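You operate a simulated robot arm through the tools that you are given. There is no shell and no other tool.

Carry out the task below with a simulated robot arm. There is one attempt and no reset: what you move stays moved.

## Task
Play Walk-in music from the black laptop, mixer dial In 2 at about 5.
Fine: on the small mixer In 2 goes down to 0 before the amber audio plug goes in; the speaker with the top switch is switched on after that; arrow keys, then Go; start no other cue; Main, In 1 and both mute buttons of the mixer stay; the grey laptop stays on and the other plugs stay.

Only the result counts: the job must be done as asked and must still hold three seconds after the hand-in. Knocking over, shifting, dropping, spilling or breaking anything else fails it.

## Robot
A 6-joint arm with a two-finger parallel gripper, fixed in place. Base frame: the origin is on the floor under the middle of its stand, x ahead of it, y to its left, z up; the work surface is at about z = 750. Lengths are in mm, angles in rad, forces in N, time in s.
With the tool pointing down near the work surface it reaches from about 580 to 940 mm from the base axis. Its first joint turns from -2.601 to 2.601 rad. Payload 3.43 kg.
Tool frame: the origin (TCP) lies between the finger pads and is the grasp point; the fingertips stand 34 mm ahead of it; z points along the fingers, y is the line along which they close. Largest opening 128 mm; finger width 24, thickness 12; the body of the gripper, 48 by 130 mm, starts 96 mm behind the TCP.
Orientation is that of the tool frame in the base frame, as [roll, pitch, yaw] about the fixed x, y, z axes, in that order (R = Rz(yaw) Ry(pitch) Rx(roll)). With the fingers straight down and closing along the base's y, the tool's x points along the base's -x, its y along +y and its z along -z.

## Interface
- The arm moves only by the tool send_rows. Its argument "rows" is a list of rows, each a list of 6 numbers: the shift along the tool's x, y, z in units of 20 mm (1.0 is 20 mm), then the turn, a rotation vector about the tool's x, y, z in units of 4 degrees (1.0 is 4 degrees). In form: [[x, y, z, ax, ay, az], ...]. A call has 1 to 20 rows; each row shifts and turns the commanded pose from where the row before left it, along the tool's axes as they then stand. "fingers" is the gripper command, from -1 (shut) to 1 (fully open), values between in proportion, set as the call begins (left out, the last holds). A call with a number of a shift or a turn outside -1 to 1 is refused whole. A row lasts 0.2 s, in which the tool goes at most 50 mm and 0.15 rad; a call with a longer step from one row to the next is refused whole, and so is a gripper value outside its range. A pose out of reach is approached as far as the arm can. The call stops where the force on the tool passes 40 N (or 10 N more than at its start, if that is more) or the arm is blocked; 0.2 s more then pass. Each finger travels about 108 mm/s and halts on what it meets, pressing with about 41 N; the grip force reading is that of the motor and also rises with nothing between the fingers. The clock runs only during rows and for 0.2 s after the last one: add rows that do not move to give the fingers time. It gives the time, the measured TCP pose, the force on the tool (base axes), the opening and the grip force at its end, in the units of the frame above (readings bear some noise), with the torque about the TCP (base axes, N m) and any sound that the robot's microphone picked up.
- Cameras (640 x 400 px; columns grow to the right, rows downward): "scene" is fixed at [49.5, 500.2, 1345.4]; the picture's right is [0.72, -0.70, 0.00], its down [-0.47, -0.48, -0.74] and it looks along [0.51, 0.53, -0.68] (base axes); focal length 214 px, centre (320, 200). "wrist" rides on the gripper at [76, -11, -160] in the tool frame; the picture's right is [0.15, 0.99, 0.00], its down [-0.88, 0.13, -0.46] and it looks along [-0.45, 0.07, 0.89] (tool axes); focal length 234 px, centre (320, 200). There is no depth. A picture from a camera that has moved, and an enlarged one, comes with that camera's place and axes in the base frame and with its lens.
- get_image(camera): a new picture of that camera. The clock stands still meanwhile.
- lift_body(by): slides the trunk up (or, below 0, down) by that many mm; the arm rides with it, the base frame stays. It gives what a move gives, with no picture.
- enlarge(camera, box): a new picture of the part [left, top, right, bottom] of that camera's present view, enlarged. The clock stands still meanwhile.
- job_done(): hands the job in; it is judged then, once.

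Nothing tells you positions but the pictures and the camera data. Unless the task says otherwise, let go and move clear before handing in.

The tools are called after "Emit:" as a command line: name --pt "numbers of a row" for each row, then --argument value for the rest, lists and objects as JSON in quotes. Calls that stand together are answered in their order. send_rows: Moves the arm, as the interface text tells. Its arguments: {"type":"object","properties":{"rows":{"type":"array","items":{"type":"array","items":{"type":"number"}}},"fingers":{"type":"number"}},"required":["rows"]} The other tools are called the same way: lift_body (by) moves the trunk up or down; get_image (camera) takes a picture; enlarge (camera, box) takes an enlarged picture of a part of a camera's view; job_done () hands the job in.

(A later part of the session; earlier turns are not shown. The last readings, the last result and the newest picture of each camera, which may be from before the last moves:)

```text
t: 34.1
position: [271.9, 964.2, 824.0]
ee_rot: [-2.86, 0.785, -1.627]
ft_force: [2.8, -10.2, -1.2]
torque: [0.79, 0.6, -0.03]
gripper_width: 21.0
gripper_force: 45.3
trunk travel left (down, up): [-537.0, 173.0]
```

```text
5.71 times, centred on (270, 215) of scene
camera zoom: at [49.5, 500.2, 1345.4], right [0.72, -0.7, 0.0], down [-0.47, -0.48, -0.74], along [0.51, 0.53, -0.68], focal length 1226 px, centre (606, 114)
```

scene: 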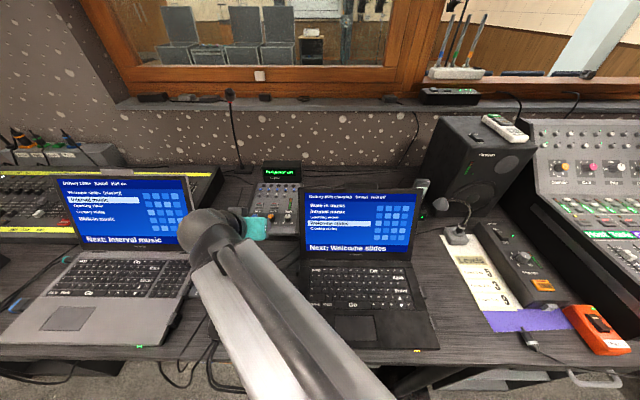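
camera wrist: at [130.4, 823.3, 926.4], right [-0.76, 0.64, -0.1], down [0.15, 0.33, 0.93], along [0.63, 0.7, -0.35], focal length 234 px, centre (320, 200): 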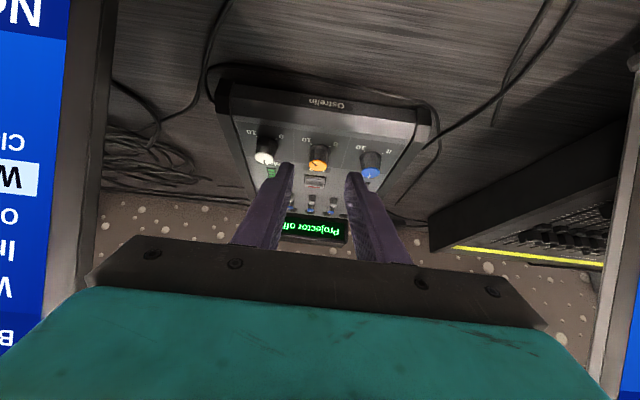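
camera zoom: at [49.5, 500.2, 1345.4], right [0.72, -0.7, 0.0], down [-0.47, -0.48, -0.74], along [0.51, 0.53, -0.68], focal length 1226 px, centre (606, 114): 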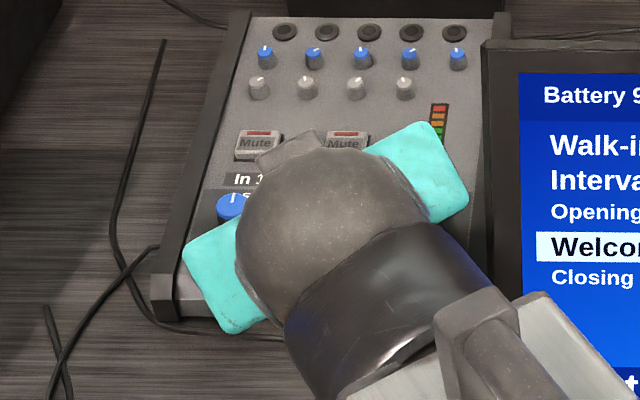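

The knob turned with the fingers (width 21 mm, modest force). I open, and swing back for the next stroke.

Emit:
send_rows --pt "0 0 0 0 0 0" --pt "0 0 0 0 0 0" --pt "-0.009 0.048 0 0.456 0.09 0.971" --pt "-0.008 0.048 0 0.458 0.076 0.971" --pt "-0.006 0.048 0 0.46 0.062 0.971" --pt "-0.005 0.048 0 0.461 0.049 0.971" --pt "-0.004 0.048 0 0.463 0.035 0.971" --pt "-0.002 0.048 0 0.464 0.021 0.971" --pt "-0.001 0.048 0 0.464 0.007 0.971" --pt "0.001 0.048 0 0.464 -0.007 0.971" --pt "0.002 0.048 0 0.464 -0.021 0.971" --pt "0.004 0.048 0 0.463 -0.035 0.971" --pt "0.005 0.048 0 0.461 -0.049 0.971" --pt "0.006 0.048 0 0.46 -0.062 0.971" --pt "0.008 0.048 0 0.458 -0.076 0.971" --pt "0.009 0.048 0 0.456 -0.09 0.971" --fingers -0.4

Emit:
enlarge --camera "wrist" --box '[220, 100, 420, 260]'

Emit:
enlarge --camera "scene" --box '[240, 195, 310, 240]'

```text
t: 37.5
position: [261.7, 971.9, 823.8]
ee_rot: [2.869, 0.79, -3.009]
ft_force: [-0.3, 0.1, -0.9]
torque: [0.0, 0.02, -0.02]
gripper_width: 38.1
gripper_force: 0.1
trunk travel left (down, up): [-537.0, 173.0]
```

```text
2.50 times, centred on (320, 180) of wrist
camera zoom: at [109.6, 898.3, 875.8], right [-0.42, 0.91, 0.08], down [0.28, 0.04, 0.96], along [0.86, 0.42, -0.27], focal length 585 px, centre (320, 250)
```

zoom: 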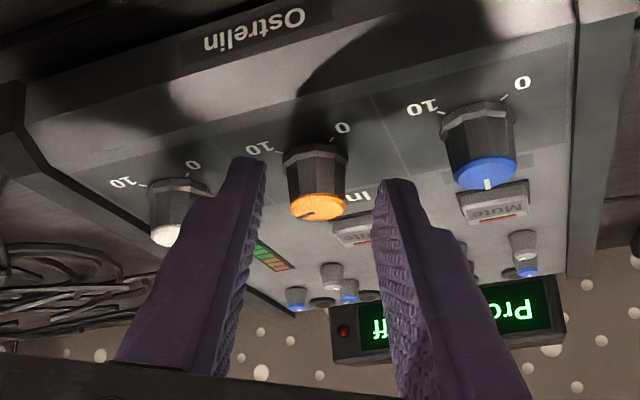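

```text
8.89 times, centred on (275, 218) of scene
camera zoom: at [49.5, 500.2, 1345.4], right [0.72, -0.7, 0.0], down [-0.47, -0.48, -0.74], along [0.51, 0.53, -0.68], focal length 1906 px, centre (720, 44)
```

zoom: 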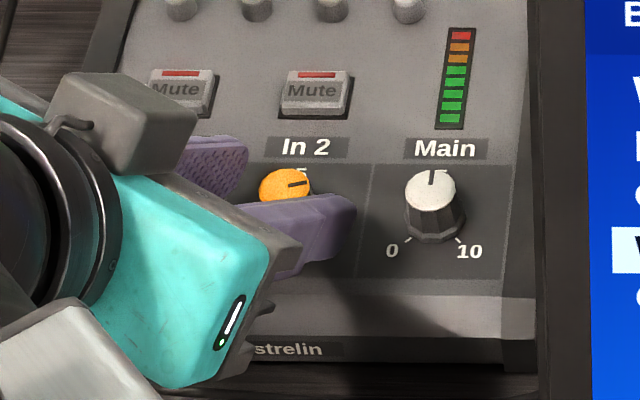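

The scene view shows the In 2 pointer has moved from lower right to the right (about 8). I repeat the stroke.

Emit:
send_rows --pt "0 0 0 0 0 0" --pt "0 0 0 0 0 0" --pt "-0.009 -0.048 0 -0.456 0.09 -0.971" --pt "-0.008 -0.048 0 -0.458 0.076 -0.971" --pt "-0.006 -0.048 0 -0.46 0.062 -0.971" --pt "-0.005 -0.048 0 -0.461 0.049 -0.971" --pt "-0.004 -0.048 0 -0.463 0.035 -0.971" --pt "-0.002 -0.048 0 -0.464 0.021 -0.971" --pt "-0.001 -0.048 0 -0.464 0.007 -0.971" --pt "0.001 -0.048 0 -0.464 -0.007 -0.971" --pt "0.002 -0.048 0 -0.464 -0.021 -0.971" --pt "0.004 -0.048 0 -0.463 -0.035 -0.971" --pt "0.005 -0.048 0 -0.461 -0.049 -0.971" --pt "0.006 -0.048 0 -0.46 -0.062 -0.971" --pt "0.008 -0.048 0 -0.458 -0.076 -0.971" --pt "0.009 -0.048 0 -0.456 -0.09 -0.971" --fingers -1

Emit:
send_rows --pt "0 0 0 0 0 0" --pt "0 0 0 0 0 0" --pt "-0.009 0.048 0 0.456 0.09 0.971" --pt "-0.008 0.048 0 0.458 0.076 0.971" --pt "-0.006 0.048 0 0.46 0.062 0.971" --pt "-0.005 0.048 0 0.461 0.049 0.971" --pt "-0.004 0.048 0 0.463 0.035 0.971" --pt "-0.002 0.048 0 0.464 0.021 0.971" --pt "-0.001 0.048 0 0.464 0.007 0.971" --pt "0.001 0.048 0 0.464 -0.007 0.971" --pt "0.002 0.048 0 0.464 -0.021 0.971" --pt "0.004 0.048 0 0.463 -0.035 0.971" --pt "0.005 0.048 0 0.461 -0.049 0.971" --pt "0.006 0.048 0 0.46 -0.062 0.971" --pt "0.008 0.048 0 0.458 -0.076 0.971" --pt "0.009 0.048 0 0.456 -0.09 0.971" --fingers -0.4

Emit:
enlarge --camera "scene" --box '[240, 195, 310, 240]'

Emit:
enlarge --camera "wrist" --box '[220, 100, 420, 260]'

```text
t: 40.9
position: [271.8, 962.8, 821.5]
ee_rot: [-2.861, 0.786, -1.626]
ft_force: [1.3, -9.3, -0.8]
torque: [0.87, 0.52, -0.05]
gripper_width: 20.9
gripper_force: 44.9
trunk travel left (down, up): [-537.0, 173.0]
```

```text
t: 44.3
position: [260.9, 971.6, 822.4]
ee_rot: [2.869, 0.79, -3.01]
ft_force: [-0.4, 0.2, 0.2]
torque: [-0.01, -0.01, -0.01]
gripper_width: 38.4
gripper_force: 0.2
trunk travel left (down, up): [-537.0, 173.0]
```

```text
8.89 times, centred on (275, 218) of scene
camera zoom: at [49.5, 500.2, 1345.4], right [0.72, -0.7, 0.0], down [-0.47, -0.48, -0.74], along [0.51, 0.53, -0.68], focal length 1906 px, centre (720, 44)
```

zoom: 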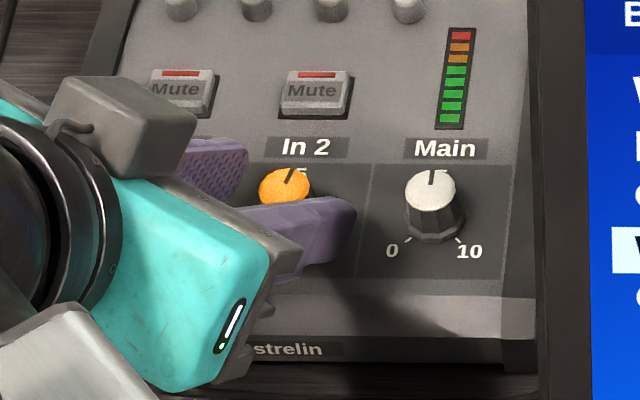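

```text
2.50 times, centred on (320, 180) of wrist
camera zoom: at [109.1, 897.6, 875.3], right [-0.42, 0.91, 0.08], down [0.28, 0.04, 0.96], along [0.86, 0.42, -0.27], focal length 585 px, centre (320, 250)
```

zoom: 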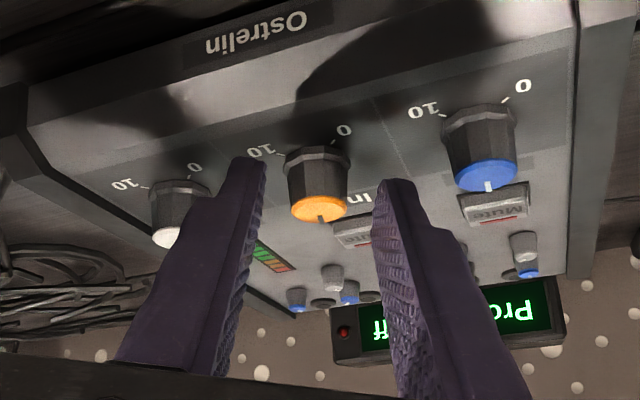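

The pointer is now slightly right of 5, so each stroke turns about 65–70°. I do another stroke and check.

Emit:
send_rows --pt "0 0 0 0 0 0" --pt "0 0 0 0 0 0" --pt "-0.009 -0.048 0 -0.456 0.09 -0.971" --pt "-0.008 -0.048 0 -0.458 0.076 -0.971" --pt "-0.006 -0.048 0 -0.46 0.062 -0.971" --pt "-0.005 -0.048 0 -0.461 0.049 -0.971" --pt "-0.004 -0.048 0 -0.463 0.035 -0.971" --pt "-0.002 -0.048 0 -0.464 0.021 -0.971" --pt "-0.001 -0.048 0 -0.464 0.007 -0.971" --pt "0.001 -0.048 0 -0.464 -0.007 -0.971" --pt "0.002 -0.048 0 -0.464 -0.021 -0.971" --pt "0.004 -0.048 0 -0.463 -0.035 -0.971" --pt "0.005 -0.048 0 -0.461 -0.049 -0.971" --pt "0.006 -0.048 0 -0.46 -0.062 -0.971" --pt "0.008 -0.048 0 -0.458 -0.076 -0.971" --pt "0.009 -0.048 0 -0.456 -0.09 -0.971" --fingers -1

Emit:
send_rows --pt "0 0 0 0 0 0" --pt "0 0 0 0 0 0" --pt "-0.009 0.048 0 0.456 0.09 0.971" --pt "-0.008 0.048 0 0.458 0.076 0.971" --pt "-0.006 0.048 0 0.46 0.062 0.971" --pt "-0.005 0.048 0 0.461 0.049 0.971" --pt "-0.004 0.048 0 0.463 0.035 0.971" --pt "-0.002 0.048 0 0.464 0.021 0.971" --pt "-0.001 0.048 0 0.464 0.007 0.971" --pt "0.001 0.048 0 0.464 -0.007 0.971" --pt "0.002 0.048 0 0.464 -0.021 0.971" --pt "0.004 0.048 0 0.463 -0.035 0.971" --pt "0.005 0.048 0 0.461 -0.049 0.971" --pt "0.006 0.048 0 0.46 -0.062 0.971" --pt "0.008 0.048 0 0.458 -0.076 0.971" --pt "0.009 0.048 0 0.456 -0.09 0.971" --fingers -0.4

Emit:
enlarge --camera "scene" --box '[240, 195, 310, 240]'

Emit:
enlarge --camera "wrist" --box '[220, 100, 420, 260]'

```text
t: 47.7
position: [272.5, 961.7, 823.7]
ee_rot: [-2.86, 0.785, -1.626]
ft_force: [6.5, -12.6, -1.4]
torque: [0.74, 0.4, -0.17]
gripper_width: 20.5
gripper_force: 45.4
trunk travel left (down, up): [-537.0, 173.0]
```

```text
t: 51.1
position: [261.5, 971.1, 821.6]
ee_rot: [2.868, 0.789, -3.011]
ft_force: [-0.1, -0.2, 0.2]
torque: [-0.02, 0.01, 0.03]
gripper_width: 38.4
gripper_force: 0.0
trunk travel left (down, up): [-537.0, 173.0]
```

```text
8.89 times, centred on (275, 218) of scene
camera zoom: at [49.5, 500.2, 1345.4], right [0.72, -0.7, 0.0], down [-0.47, -0.48, -0.74], along [0.51, 0.53, -0.68], focal length 1906 px, centre (720, 44)
```

zoom: 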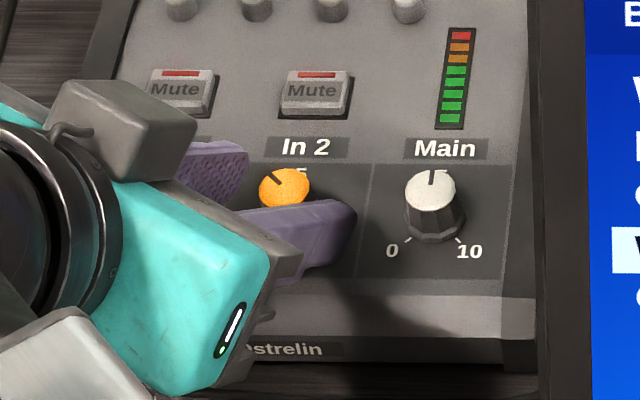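

```text
2.50 times, centred on (320, 180) of wrist
camera zoom: at [108.5, 896.7, 874.7], right [-0.42, 0.91, 0.08], down [0.28, 0.04, 0.96], along [0.86, 0.42, -0.27], focal length 585 px, centre (320, 250)
```

zoom: 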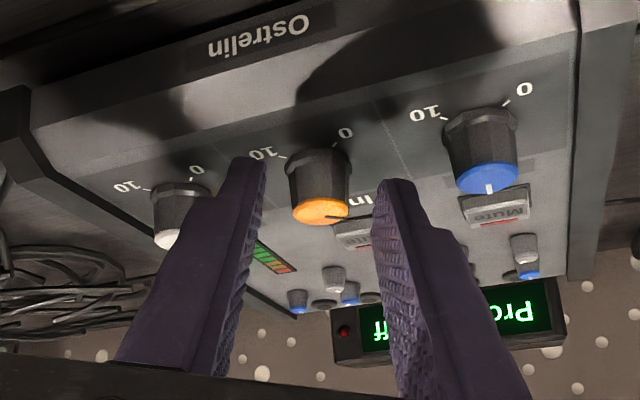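

Pointer now is left of 5 (about 3.4). I do one more full stroke.

Emit:
send_rows --pt "0 0 0 0 0 0" --pt "0 0 0 0 0 0" --pt "-0.009 -0.048 0 -0.456 0.09 -0.971" --pt "-0.008 -0.048 0 -0.458 0.076 -0.971" --pt "-0.006 -0.048 0 -0.46 0.062 -0.971" --pt "-0.005 -0.048 0 -0.461 0.049 -0.971" --pt "-0.004 -0.048 0 -0.463 0.035 -0.971" --pt "-0.002 -0.048 0 -0.464 0.021 -0.971" --pt "-0.001 -0.048 0 -0.464 0.007 -0.971" --pt "0.001 -0.048 0 -0.464 -0.007 -0.971" --pt "0.002 -0.048 0 -0.464 -0.021 -0.971" --pt "0.004 -0.048 0 -0.463 -0.035 -0.971" --pt "0.005 -0.048 0 -0.461 -0.049 -0.971" --pt "0.006 -0.048 0 -0.46 -0.062 -0.971" --pt "0.008 -0.048 0 -0.458 -0.076 -0.971" --pt "0.009 -0.048 0 -0.456 -0.09 -0.971" --fingers -1

Emit:
send_rows --pt "0 0 0 0 0 0" --pt "0 0 0 0 0 0" --pt "-0.009 0.048 0 0.456 0.09 0.971" --pt "-0.008 0.048 0 0.458 0.076 0.971" --pt "-0.006 0.048 0 0.46 0.062 0.971" --pt "-0.005 0.048 0 0.461 0.049 0.971" --pt "-0.004 0.048 0 0.463 0.035 0.971" --pt "-0.002 0.048 0 0.464 0.021 0.971" --pt "-0.001 0.048 0 0.464 0.007 0.971" --pt "0.001 0.048 0 0.464 -0.007 0.971" --pt "0.002 0.048 0 0.464 -0.021 0.971" --pt "0.004 0.048 0 0.463 -0.035 0.971" --pt "0.005 0.048 0 0.461 -0.049 0.971" --pt "0.006 0.048 0 0.46 -0.062 0.971" --pt "0.008 0.048 0 0.458 -0.076 0.971" --pt "0.009 0.048 0 0.456 -0.09 0.971" --fingers -0.4

Emit:
enlarge --camera "scene" --box '[240, 195, 310, 240]'

Emit:
enlarge --camera "wrist" --box '[280, 130, 380, 200]'

```text
t: 54.5
position: [272.5, 961.6, 822.0]
ee_rot: [-2.86, 0.787, -1.629]
ft_force: [11.1, -9.6, 2.5]
torque: [0.97, 0.27, -0.24]
gripper_width: 20.9
gripper_force: 45.0
trunk travel left (down, up): [-537.0, 173.0]
```

```text
t: 57.9
position: [259.7, 970.9, 822.6]
ee_rot: [2.869, 0.789, -3.009]
ft_force: [-0.3, -0.2, 0.2]
torque: [-0.03, -0.04, -0.02]
gripper_width: 38.2
gripper_force: 0.0
trunk travel left (down, up): [-537.0, 173.0]
```

```text
8.89 times, centred on (275, 218) of scene
camera zoom: at [49.5, 500.2, 1345.4], right [0.72, -0.7, 0.0], down [-0.47, -0.48, -0.74], along [0.51, 0.53, -0.68], focal length 1906 px, centre (720, 44)
```

zoom: 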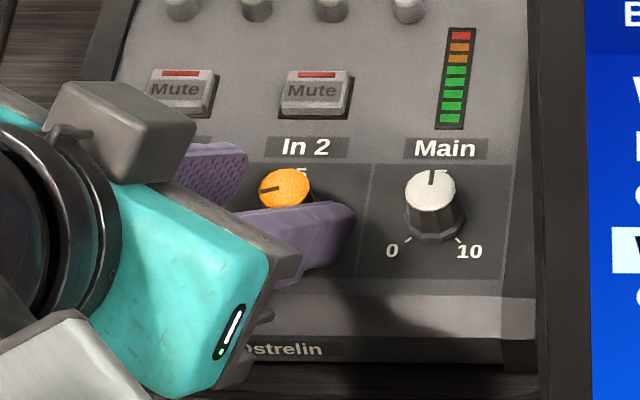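

```text
5.71 times, centred on (330, 165) of wrist
camera zoom: at [107.9, 896.3, 874.6], right [-0.42, 0.91, 0.08], down [0.28, 0.04, 0.96], along [0.86, 0.42, -0.27], focal length 1338 px, centre (263, 400)
```

zoom: 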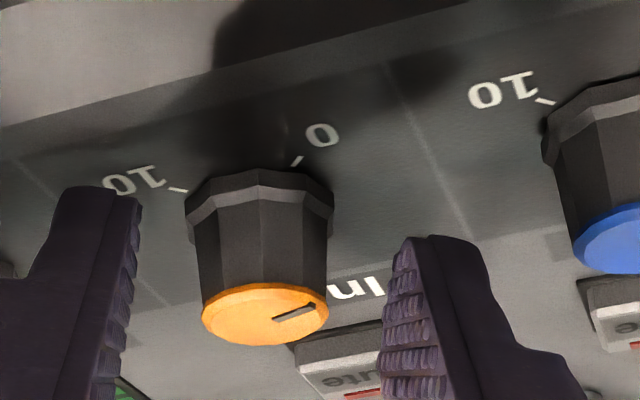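

The pointer is near 1 now, with roughly 25–30° left to 0. I turn about 23° carefully, then release and look.

Emit:
send_rows --pt "0 0 0 0 0 0" --pt "0 0 0 0 0 0" --pt "-0.009 -0.048 0 -0.456 0.09 -0.971" --pt "-0.008 -0.048 0 -0.458 0.076 -0.971" --pt "-0.006 -0.048 0 -0.46 0.062 -0.971" --pt "-0.005 -0.048 0 -0.461 0.049 -0.971" --pt "-0.004 -0.048 0 -0.463 0.035 -0.971" --fingers -1

Emit:
enlarge --camera "wrist" --box '[280, 130, 380, 200]'

Emit:
enlarge --camera "scene" --box '[240, 195, 310, 240]'

```text
t: 59.5
position: [264.3, 965.9, 821.5]
ee_rot: [3.063, 0.827, -2.516]
ft_force: [2.3, -1.7, 4.9]
torque: [0.07, 0.15, -0.08]
gripper_width: 19.8
gripper_force: 45.1
trunk travel left (down, up): [-537.0, 173.0]
```

```text
5.71 times, centred on (330, 165) of wrist
camera zoom: at [140.6, 848.7, 873.9], right [-0.7, 0.71, -0.06], down [0.15, 0.23, 0.96], along [0.7, 0.67, -0.26], focal length 1338 px, centre (263, 400)
```

zoom: 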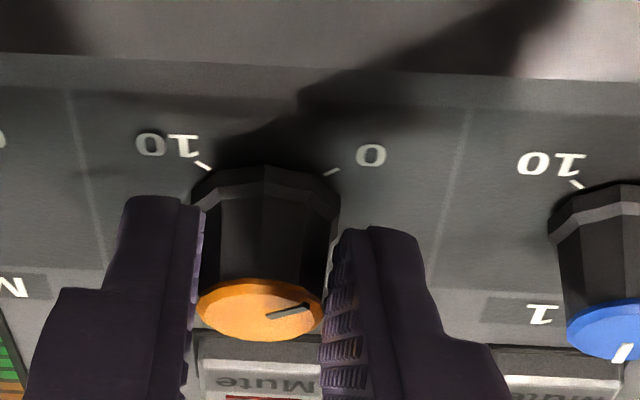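

```text
8.89 times, centred on (275, 218) of scene
camera zoom: at [49.5, 500.2, 1345.4], right [0.72, -0.7, 0.0], down [-0.47, -0.48, -0.74], along [0.51, 0.53, -0.68], focal length 1906 px, centre (720, 44)
```

zoom: 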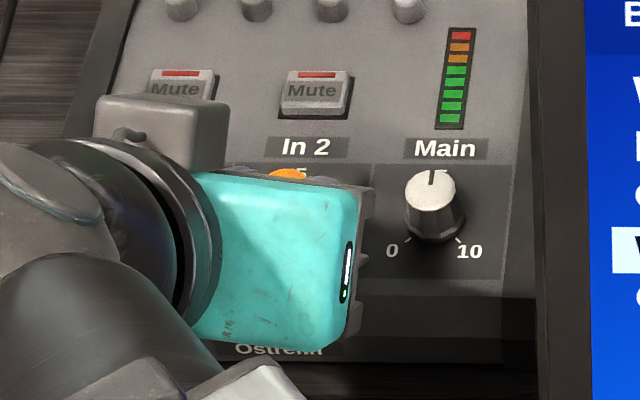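

The pointer shows about 17° short of the 0 tick. I continue by about 15° while gripping and look again.

Emit:
send_rows --pt "-0.002 -0.045 0 -0.44 0.02 -0.92" --pt "-0.001 -0.045 0 -0.44 0.007 -0.92" --pt "0.001 -0.045 0 -0.44 -0.007 -0.92" --pt "0.001 -0.022 0 -0.22 -0.007 -0.46"

Emit:
enlarge --camera "wrist" --box '[280, 130, 380, 200]'

```text
t: 60.5
position: [265.9, 964.2, 820.9]
ee_rot: [-3.079, 0.827, -2.184]
ft_force: [2.8, -9.3, 3.3]
torque: [-0.31, 0.31, -0.72]
gripper_width: 20.2
gripper_force: 44.8
trunk travel left (down, up): [-537.0, 173.0]
```

```text
5.71 times, centred on (330, 165) of wrist
camera zoom: at [169.2, 823.7, 875.0], right [-0.84, 0.52, -0.15], down [0.02, 0.31, 0.95], along [0.54, 0.79, -0.27], focal length 1338 px, centre (263, 400)
```

zoom: 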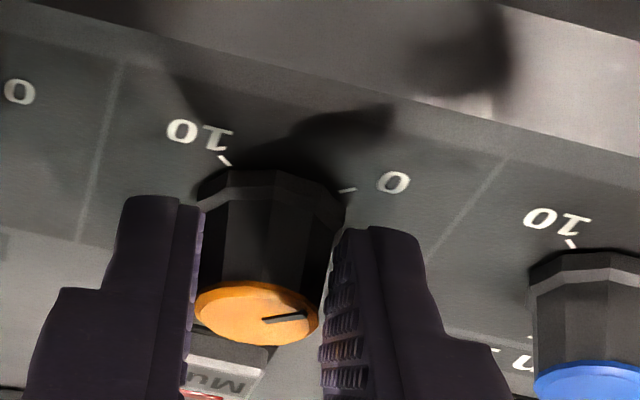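

The torque rose (−0.72 N m) while the knob barely followed, so it has likely reached its end stop. I open the fingers and look at the pointer.

Emit:
send_rows --pt "0 0 0 0 0 0" --pt "0 0 0 0 0 0" --fingers -0.4

Emit:
enlarge --camera "wrist" --box '[280, 130, 380, 200]'

Emit:
enlarge --camera "scene" --box '[220, 150, 320, 250]'

```text
t: 61.1
position: [265.2, 964.6, 822.0]
ee_rot: [-3.08, 0.829, -2.182]
ft_force: [0.3, -0.7, -0.8]
torque: [0.0, 0.0, -0.02]
gripper_width: 38.3
gripper_force: 0.1
trunk travel left (down, up): [-537.0, 173.0]
```

```text
5.71 times, centred on (330, 165) of wrist
camera zoom: at [168.8, 825.1, 874.4], right [-0.84, 0.52, -0.15], down [0.02, 0.31, 0.95], along [0.54, 0.79, -0.27], focal length 1338 px, centre (263, 400)
```

zoom: 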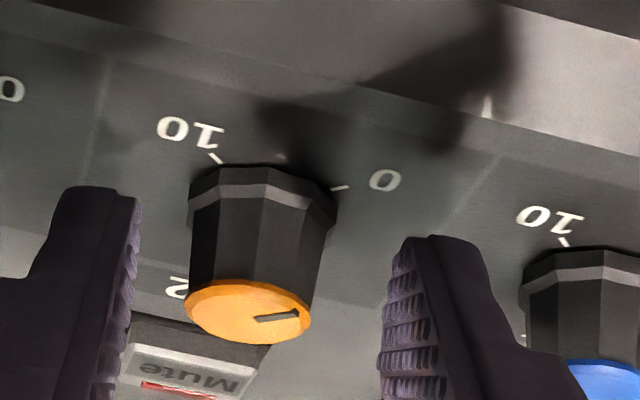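

```text
4.00 times, centred on (270, 200) of scene
camera zoom: at [49.5, 500.2, 1345.4], right [0.72, -0.7, 0.0], down [-0.47, -0.48, -0.74], along [0.51, 0.53, -0.68], focal length 858 px, centre (520, 200)
```

zoom: 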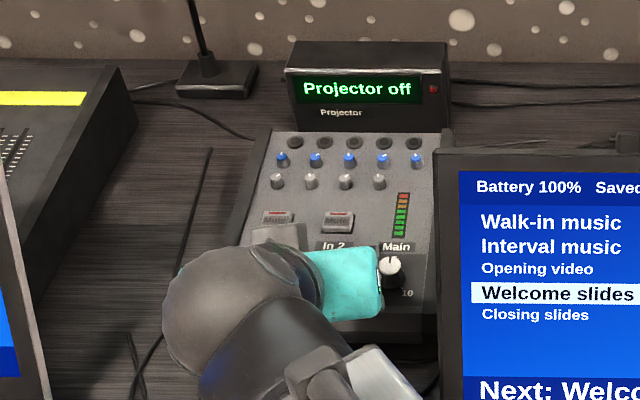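

I swing back to the start pose where the scene camera sees the cap, to read the pointer.

Emit:
send_rows --pt "-0.001 0.022 0 0.22 0.007 0.46" --pt "-0.001 0.045 0 0.44 0.007 0.92" --pt "0.001 0.045 0 0.44 -0.007 0.92" --pt "0.002 0.045 0 0.44 -0.02 0.92" --pt "0.004 0.048 0 0.463 -0.035 0.971" --pt "0.005 0.048 0 0.461 -0.049 0.971" --pt "0.006 0.048 0 0.46 -0.062 0.971" --pt "0.008 0.048 0 0.458 -0.076 0.971" --pt "0.009 0.048 0 0.456 -0.09 0.971"

Emit:
enlarge --camera "scene" --box '[258, 205, 288, 225]'

Emit:
enlarge --camera "wrist" --box '[280, 130, 380, 200]'

```text
t: 63.1
position: [259.8, 969.1, 819.9]
ee_rot: [2.871, 0.789, -3.01]
ft_force: [0.6, 0.1, 0.2]
torque: [0.0, 0.01, -0.01]
gripper_width: 38.7
gripper_force: 0.1
trunk travel left (down, up): [-537.0, 173.0]
```

```text
16.00 times, centred on (273, 215) of scene
camera zoom: at [49.5, 500.2, 1345.4], right [0.72, -0.7, 0.0], down [-0.47, -0.48, -0.74], along [0.51, 0.53, -0.68], focal length 3432 px, centre (1072, -40)
```

zoom: 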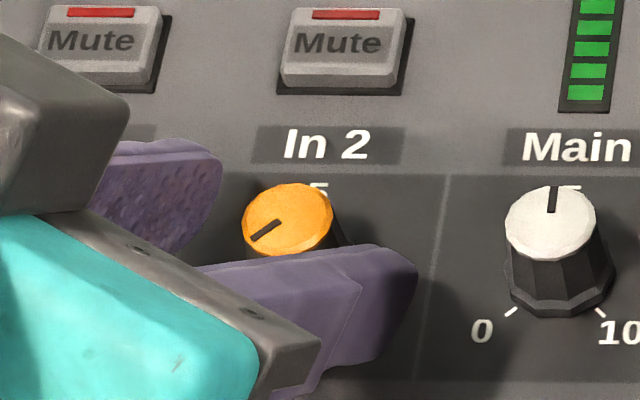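

```text
5.71 times, centred on (330, 165) of wrist
camera zoom: at [107.4, 895.9, 874.4], right [-0.42, 0.91, 0.08], down [0.28, 0.04, 0.96], along [0.86, 0.42, -0.27], focal length 1338 px, centre (263, 400)
```

zoom: 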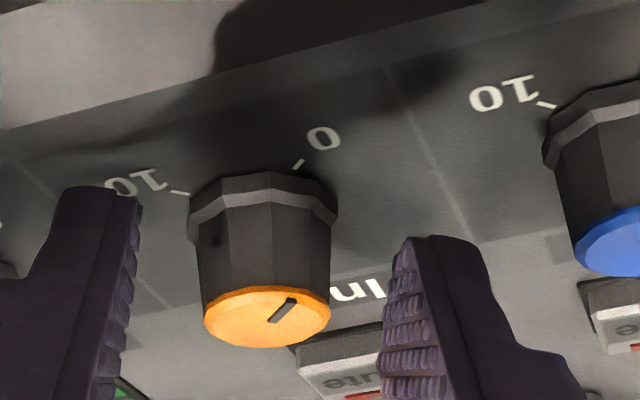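

The pointer now reads −134° from centre, exactly at 0, and the mixer has not moved. I lift off along the knob axis, retreat, and turn the tool to vertical facing the black laptop's left side.

Emit:
send_rows --pt "-0.636 0.135 -0.76 0 0 0" --pt "-0.636 0.135 -0.76 0 0 0" --pt "0.324 -0.439 -0.883 0 0 0" --pt "0.324 -0.439 -0.883 0 0 0" --pt "0.324 -0.439 -0.883 0 0 0" --pt "0.324 -0.439 -0.883 0 0 0" --pt "0.324 -0.439 -0.883 0 0 0" --pt "0.324 -0.439 -0.883 0 0 0" --pt "0.324 -0.439 -0.883 0 0 0" --pt "0 0 0 0.579 0.583 0.933" --pt "0 0 0 0.579 0.583 0.933" --pt "0 0 0 0.579 0.583 0.933" --pt "0 0 0 0.579 0.583 0.933" --pt "0 0 0 0.579 0.583 0.933" --pt "0 0 0 0.579 0.583 0.933" --pt "0 0 0 0.579 0.583 0.933" --pt "0 0 0 0.579 0.583 0.933" --pt "0 0 0 0.579 0.583 0.933" --pt "0 0 0 0.579 0.583 0.933" --pt "0 0 0 0.579 0.583 0.933"

Emit:
send_rows --pt "0 0 0 0.579 0.583 0.933" --pt "0 0 0 0.579 0.583 0.933" --pt "0 0 0 0.579 0.583 0.933" --pt "0 0 0 0.579 0.583 0.933"

Emit:
get_image --camera "wrist"

Emit:
get_image --camera "scene"

```text
t: 67.3
position: [165.1, 862.0, 901.9]
ee_rot: [3.003, 0.183, 2.599]
ft_force: [-0.8, -0.4, -1.0]
torque: [-0.02, -0.01, -0.01]
gripper_width: 38.7
gripper_force: 0.0
trunk travel left (down, up): [-537.0, 173.0]
```

```text
t: 68.3
position: [165.5, 861.6, 900.4]
ee_rot: [-3.141, 0.003, 2.35]
ft_force: [1.0, 0.6, 1.2]
torque: [0.01, 0.03, 0.01]
gripper_width: 38.4
gripper_force: 0.0
trunk travel left (down, up): [-537.0, 173.0]
```

```text
taken
camera wrist: at [103.3, 907.4, 1061.2], right [0.6, 0.8, 0.0], down [0.71, -0.53, 0.46], along [0.37, -0.28, -0.89], focal length 234 px, centre (320, 200)
```

wrist: 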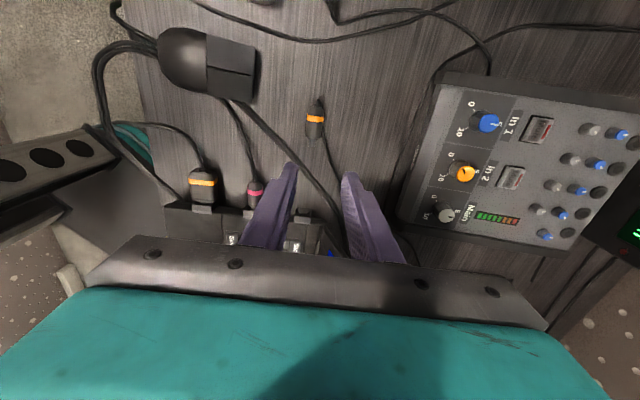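

```text
taken
```

scene: 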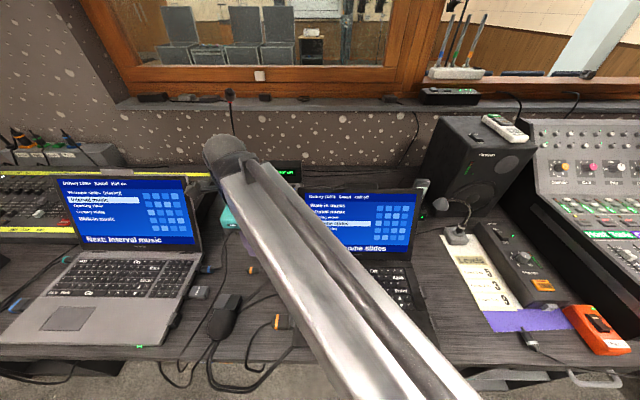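

The tool is vertical above the gap between the laptops. I check the In 2 pointer, the plug and the sockets from here.

Emit:
enlarge --camera "wrist" --box '[435, 150, 495, 190]'

Emit:
enlarge --camera "wrist" --box '[285, 85, 345, 145]'

Emit:
enlarge --camera "wrist" --box '[170, 150, 350, 260]'

```text
10.00 times, centred on (465, 170) of wrist
camera zoom: at [103.3, 907.4, 1061.2], right [0.6, 0.8, 0.0], down [0.71, -0.53, 0.46], along [0.37, -0.28, -0.89], focal length 2342 px, centre (-1130, 500)
```

zoom: 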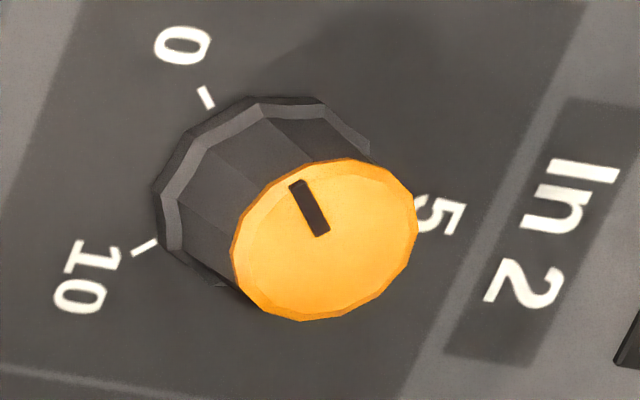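

```text
6.67 times, centred on (315, 115) of wrist
camera zoom: at [103.3, 907.4, 1061.2], right [0.6, 0.8, 0.0], down [0.71, -0.53, 0.46], along [0.37, -0.28, -0.89], focal length 1561 px, centre (353, 767)
```

zoom: 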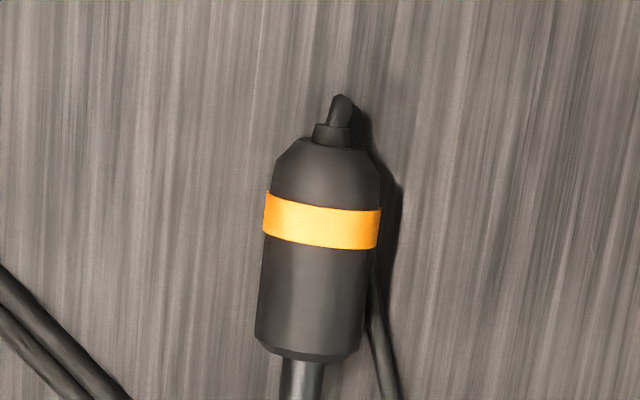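

```text
3.56 times, centred on (260, 205) of wrist
camera zoom: at [103.3, 907.4, 1061.2], right [0.6, 0.8, 0.0], down [0.71, -0.53, 0.46], along [0.37, -0.28, -0.89], focal length 833 px, centre (533, 182)
```

zoom: 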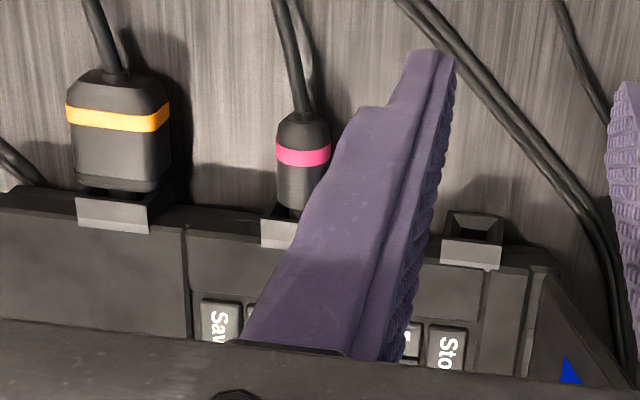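

In 2 clearly points at its 0 tick. Let me look closely at the free socket and its funnel.

Emit:
enlarge --camera "wrist" --box '[288, 203, 320, 230]'

Emit:
enlarge --camera "wrist" --box '[185, 160, 265, 225]'

Emit:
enlarge --camera "scene" --box '[150, 250, 230, 345]'

```text
14.81 times, centred on (304, 216) of wrist
camera zoom: at [103.3, 907.4, 1061.2], right [0.6, 0.8, 0.0], down [0.71, -0.53, 0.46], along [0.37, -0.28, -0.89], focal length 3469 px, centre (557, -44)
```

zoom: 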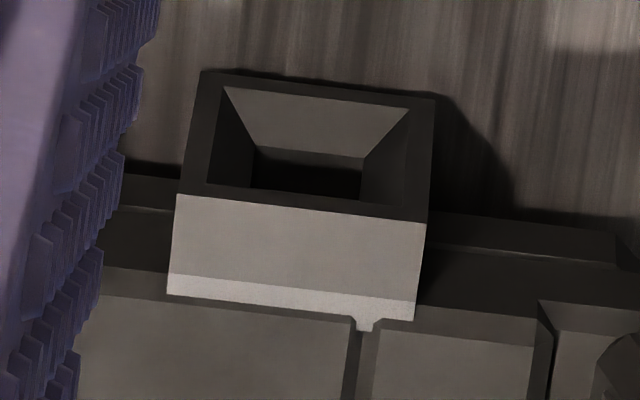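

```text
6.15 times, centred on (225, 192) of wrist
camera zoom: at [103.3, 907.4, 1061.2], right [0.6, 0.8, 0.0], down [0.71, -0.53, 0.46], along [0.37, -0.28, -0.89], focal length 1441 px, centre (905, 246)
```

zoom: 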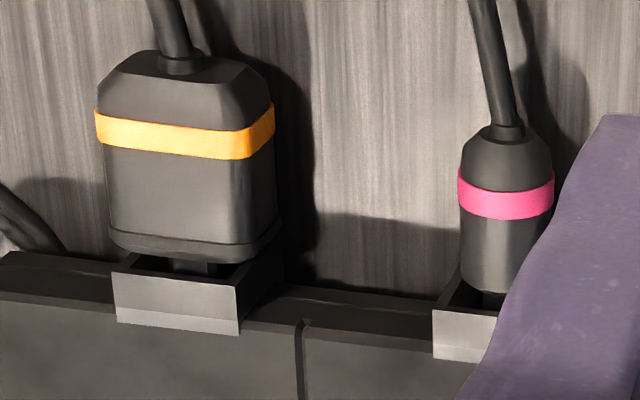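

```text
4.21 times, centred on (190, 298) of scene
camera zoom: at [49.5, 500.2, 1345.4], right [0.72, -0.7, 0.0], down [-0.47, -0.48, -0.74], along [0.51, 0.53, -0.68], focal length 903 px, centre (867, -210)
```

zoom: 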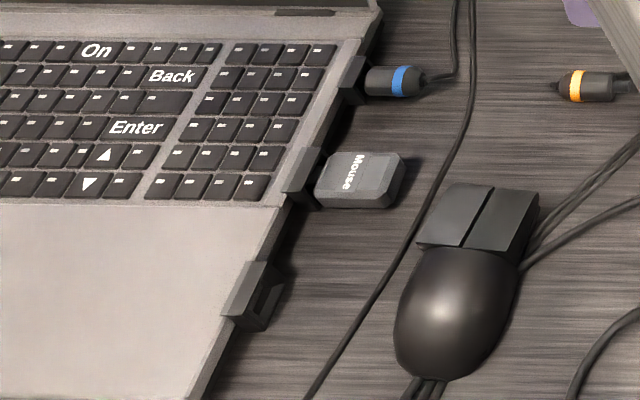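

The free socket is exactly in line with the loose amber plug (both at the same forward coordinate), so that is its socket, hole height about 765. I now move over the plug with the fingers straddling it and stop at z 800 to check.

Emit:
send_rows --pt "0.73 -0.285 0 0 0 0" --pt "0.73 -0.285 0 0 0 0" --pt "0 0 1 0 0 0" --pt "0 0 1 0 0 0" --pt "0 0 1 0 0 0" --pt "0 0 1 0 0 0" --pt "0 0 1 0 0 0" --fingers -0.4

Emit:
get_image --camera "wrist"

Emit:
enlarge --camera "wrist" --box '[240, 120, 400, 270]'

Emit:
enlarge --camera "scene" --box '[220, 230, 310, 300]'

```text
t: 69.9
position: [136.8, 873.6, 799.3]
ee_rot: [-3.141, 0.003, 2.351]
ft_force: [0.4, 0.1, -0.1]
torque: [0.0, 0.02, -0.02]
gripper_width: 38.6
gripper_force: 0.1
trunk travel left (down, up): [-537.0, 173.0]
```

```text
taken
camera wrist: at [74.2, 920.0, 960.3], right [0.6, 0.8, 0.0], down [0.71, -0.53, 0.46], along [0.37, -0.28, -0.89], focal length 234 px, centre (320, 200)
```

wrist: 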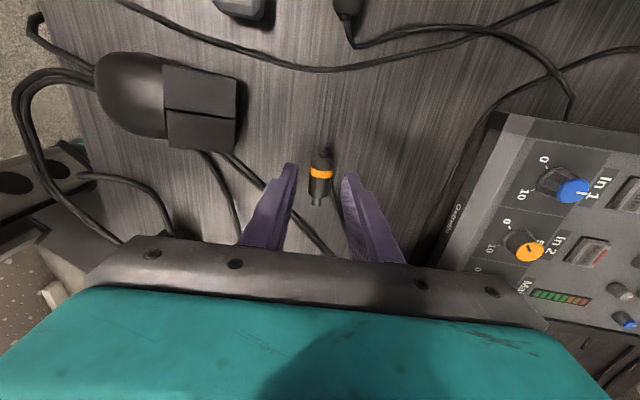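

```text
2.67 times, centred on (320, 195) of wrist
camera zoom: at [74.2, 920.0, 960.3], right [0.6, 0.8, 0.0], down [0.71, -0.53, 0.46], along [0.37, -0.28, -0.89], focal length 624 px, centre (320, 213)
```

zoom: 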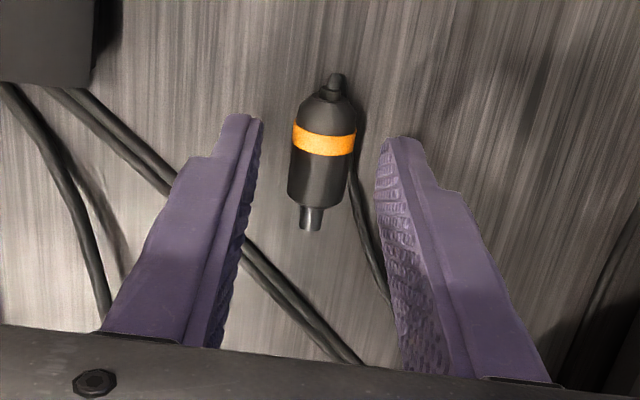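

```text
5.71 times, centred on (265, 265) of scene
camera zoom: at [49.5, 500.2, 1345.4], right [0.72, -0.7, 0.0], down [-0.47, -0.48, -0.74], along [0.51, 0.53, -0.68], focal length 1226 px, centre (634, -171)
```

zoom: 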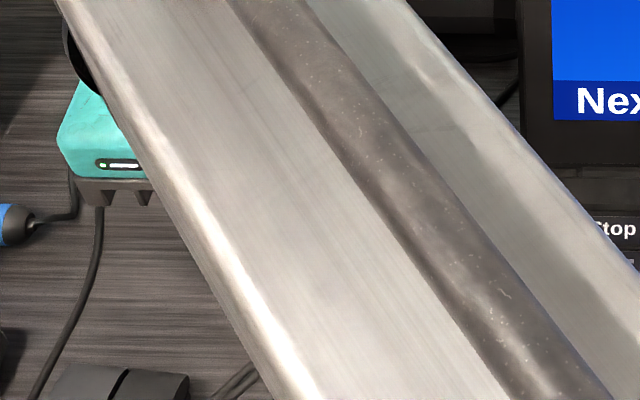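

The plug lies centred between the fingers and lines up with them. I lower to just above the tabletop and close on the plug.

Emit:
send_rows --pt "0 0.03 0.27 0 0 0" --pt "0 0.03 0.27 0 0 0"

Emit:
send_rows --pt "0 0 0 0 0 0" --pt "0 0 0 0 0 0" --pt "0 0 0 0 0 0" --fingers -1

Emit:
enlarge --camera "wrist" --box '[240, 120, 400, 270]'

```text
t: 70.5
position: [135.9, 874.1, 789.1]
ee_rot: [3.141, 0.001, 2.353]
ft_force: [-0.9, 0.2, -0.3]
torque: [-0.01, 0.01, 0.03]
gripper_width: 38.5
gripper_force: 0.1
trunk travel left (down, up): [-537.0, 173.0]
```

```text
t: 71.3
position: [136.8, 873.9, 789.9]
ee_rot: [3.141, 0.004, 2.35]
ft_force: [0.3, 0.2, 0.3]
torque: [0.01, -0.03, 0.01]
gripper_width: 22.3
gripper_force: 41.2
trunk travel left (down, up): [-537.0, 173.0]
```

```text
2.67 times, centred on (320, 195) of wrist
camera zoom: at [75.1, 920.8, 950.0], right [0.6, 0.8, 0.0], down [0.71, -0.53, 0.46], along [0.37, -0.28, -0.89], focal length 624 px, centre (320, 213)
```

zoom: 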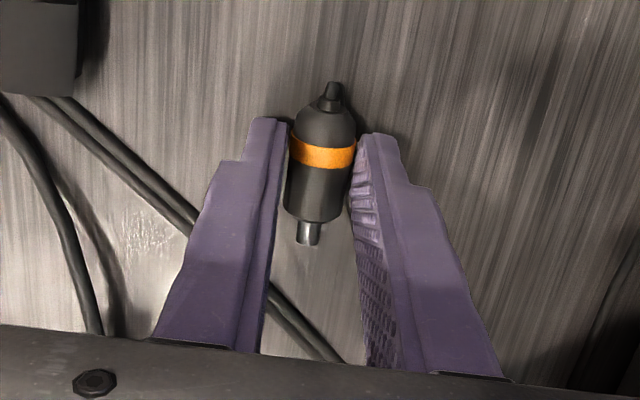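

The amber plug is held (22 mm wide), aligned with its axis. I lift it 18 mm and carry it 80 mm toward the socket, staying above the other cables.

Emit:
send_rows --pt "0 0 -0.45 0 0 0" --pt "0 0 -0.45 0 0 0" --pt "-0.8 0 0 0 0 0" --pt "-0.8 0 0 0 0 0" --pt "-0.8 0 0 0 0 0" --pt "-0.8 0 0 0 0 0" --pt "-0.8 0 0 0 0 0"

Emit:
enlarge --camera "wrist" --box '[240, 120, 400, 270]'

Emit:
enlarge --camera "wrist" --box '[290, 180, 350, 240]'

Emit:
enlarge --camera "scene" --box '[220, 190, 340, 310]'

```text
t: 72.9
position: [193.6, 818.4, 809.1]
ee_rot: [3.141, 0.002, 2.35]
ft_force: [0.1, 0.1, 0.4]
torque: [0.02, 0.02, 0.03]
gripper_width: 22.4
gripper_force: 41.6
trunk travel left (down, up): [-537.0, 173.0]
```

```text
2.67 times, centred on (320, 195) of wrist
camera zoom: at [131.7, 863.5, 968.8], right [0.6, 0.8, 0.0], down [0.71, -0.53, 0.46], along [0.37, -0.27, -0.89], focal length 624 px, centre (320, 213)
```

zoom: 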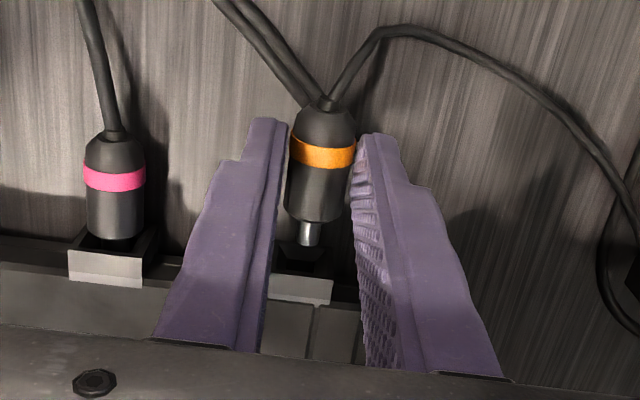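

```text
6.67 times, centred on (320, 210) of wrist
camera zoom: at [131.7, 863.5, 968.8], right [0.6, 0.8, 0.0], down [0.71, -0.53, 0.46], along [0.37, -0.27, -0.89], focal length 1561 px, centre (320, 133)
```

zoom: 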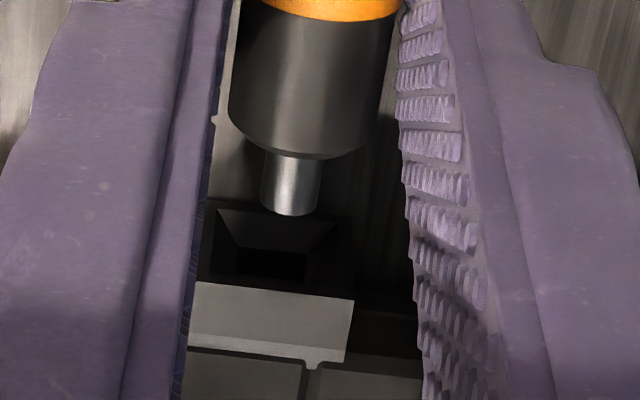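

```text
3.33 times, centred on (280, 250) of scene
camera zoom: at [49.5, 500.2, 1345.4], right [0.72, -0.7, 0.0], down [-0.47, -0.48, -0.74], along [0.51, 0.53, -0.68], focal length 715 px, centre (453, 33)
```

zoom: 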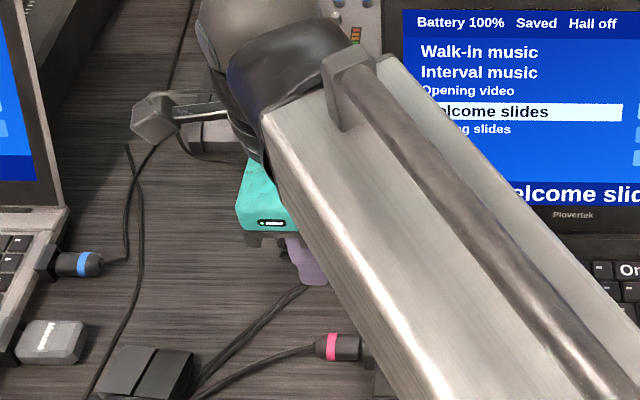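

The tip hovers about 15 mm in front of the funnel. I lower to the socket's height (about 14.6 mm) with a 1 mm sideways correction and look again.

Emit:
send_rows --pt "0 -0.025 0.365 0 0 0" --pt "0 -0.025 0.365 0 0 0" --pt "0 0 0 0 0 0"

Emit:
enlarge --camera "wrist" --box '[290, 180, 350, 240]'

```text
t: 73.7
position: [191.8, 816.3, 794.2]
ee_rot: [3.14, 0.004, 2.351]
ft_force: [-0.1, 0.0, -0.4]
torque: [0.0, -0.02, -0.01]
gripper_width: 22.3
gripper_force: 40.8
trunk travel left (down, up): [-537.0, 173.0]
```

```text
6.67 times, centred on (320, 210) of wrist
camera zoom: at [130.9, 863.0, 954.3], right [0.6, 0.8, 0.0], down [0.71, -0.53, 0.46], along [0.37, -0.28, -0.89], focal length 1561 px, centre (320, 133)
```

zoom: 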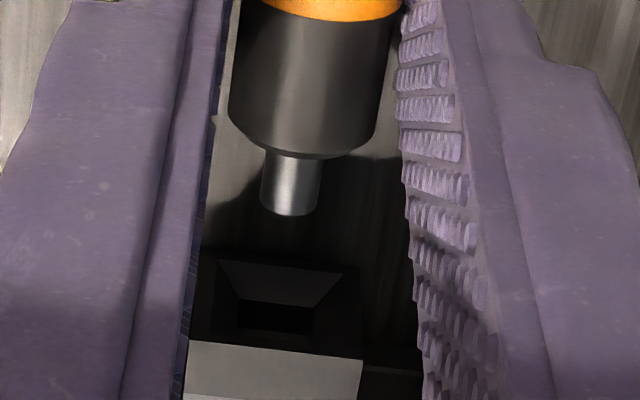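

The tip lines up with the hole in both directions within a millimetre. I push it in along the axis, first 18 mm.

Emit:
send_rows --pt "-0.3 0 0 0 0 0" --pt "-0.3 0 0 0 0 0" --pt "-0.3 0 0 0 0 0"

Emit:
enlarge --camera "wrist" --box '[290, 180, 350, 240]'

```text
t: 74.5
position: [206.2, 804.4, 793.8]
ee_rot: [3.141, 0.003, 2.351]
ft_force: [-0.1, -0.2, 0.1]
torque: [0.0, 0.0, -0.01]
gripper_width: 22.5
gripper_force: 41.4
trunk travel left (down, up): [-537.0, 173.0]
```

```text
6.67 times, centred on (320, 210) of wrist
camera zoom: at [143.8, 849.7, 954.0], right [0.6, 0.8, 0.0], down [0.71, -0.53, 0.46], along [0.37, -0.28, -0.89], focal length 1561 px, centre (320, 133)
```

zoom: 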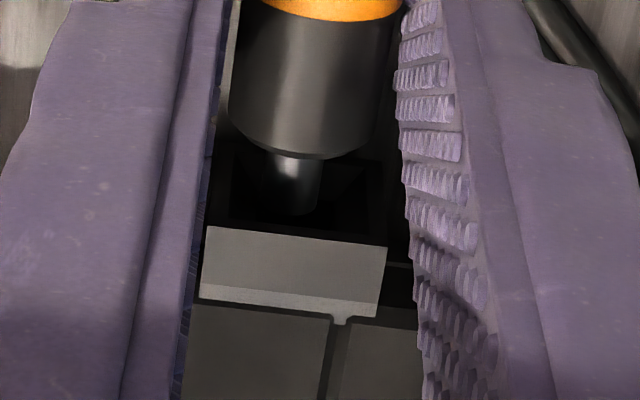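

The tip is entering the funnel with no force. I continue in small steps to seat it.

Emit:
send_rows --pt "-0.1 0 0 0 0 0" --pt "-0.1 0 0 0 0 0" --pt "-0.1 0 0 0 0 0" --pt "-0.1 0 0 0 0 0"

Emit:
enlarge --camera "wrist" --box '[290, 180, 350, 240]'

Emit:
enlarge --camera "scene" --box '[290, 170, 450, 270]'

```text
t: 75.5
position: [210.8, 799.3, 793.9]
ee_rot: [3.141, 0.004, 2.351]
ft_force: [-0.2, -0.3, -0.3]
torque: [-0.03, -0.02, -0.02]
gripper_width: 22.3
gripper_force: 40.5
trunk travel left (down, up): [-537.0, 173.0]
```

```text
6.67 times, centred on (320, 210) of wrist
camera zoom: at [149.2, 844.3, 954.0], right [0.6, 0.8, 0.0], down [0.71, -0.53, 0.46], along [0.37, -0.28, -0.89], focal length 1561 px, centre (320, 133)
```

zoom: 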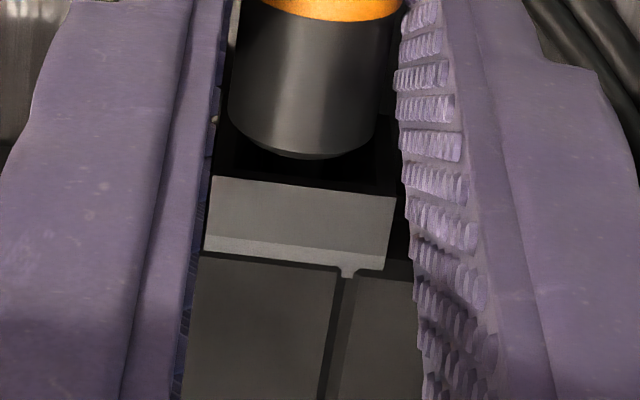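

```text
4.00 times, centred on (370, 220) of scene
camera zoom: at [49.5, 500.2, 1345.4], right [0.72, -0.7, 0.0], down [-0.47, -0.48, -0.74], along [0.51, 0.53, -0.68], focal length 858 px, centre (120, 120)
```

zoom: 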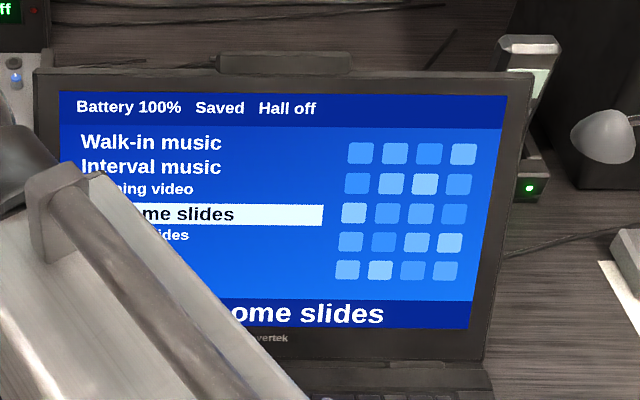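

The tip is in with little gap left and still no force. I go on in 1 mm steps until it seats.

Emit:
send_rows --pt "-0.05 0 0 0 0 0" --pt "-0.05 0 0 0 0 0"

```text
t: 76.1
position: [211.6, 798.4, 793.6]
ee_rot: [-3.141, -0.001, 2.353]
ft_force: [-5.6, 6.0, 1.3]
torque: [0.02, 0.05, -0.05]
gripper_width: 22.4
gripper_force: 41.0
trunk travel left (down, up): [-537.0, 173.0]
```

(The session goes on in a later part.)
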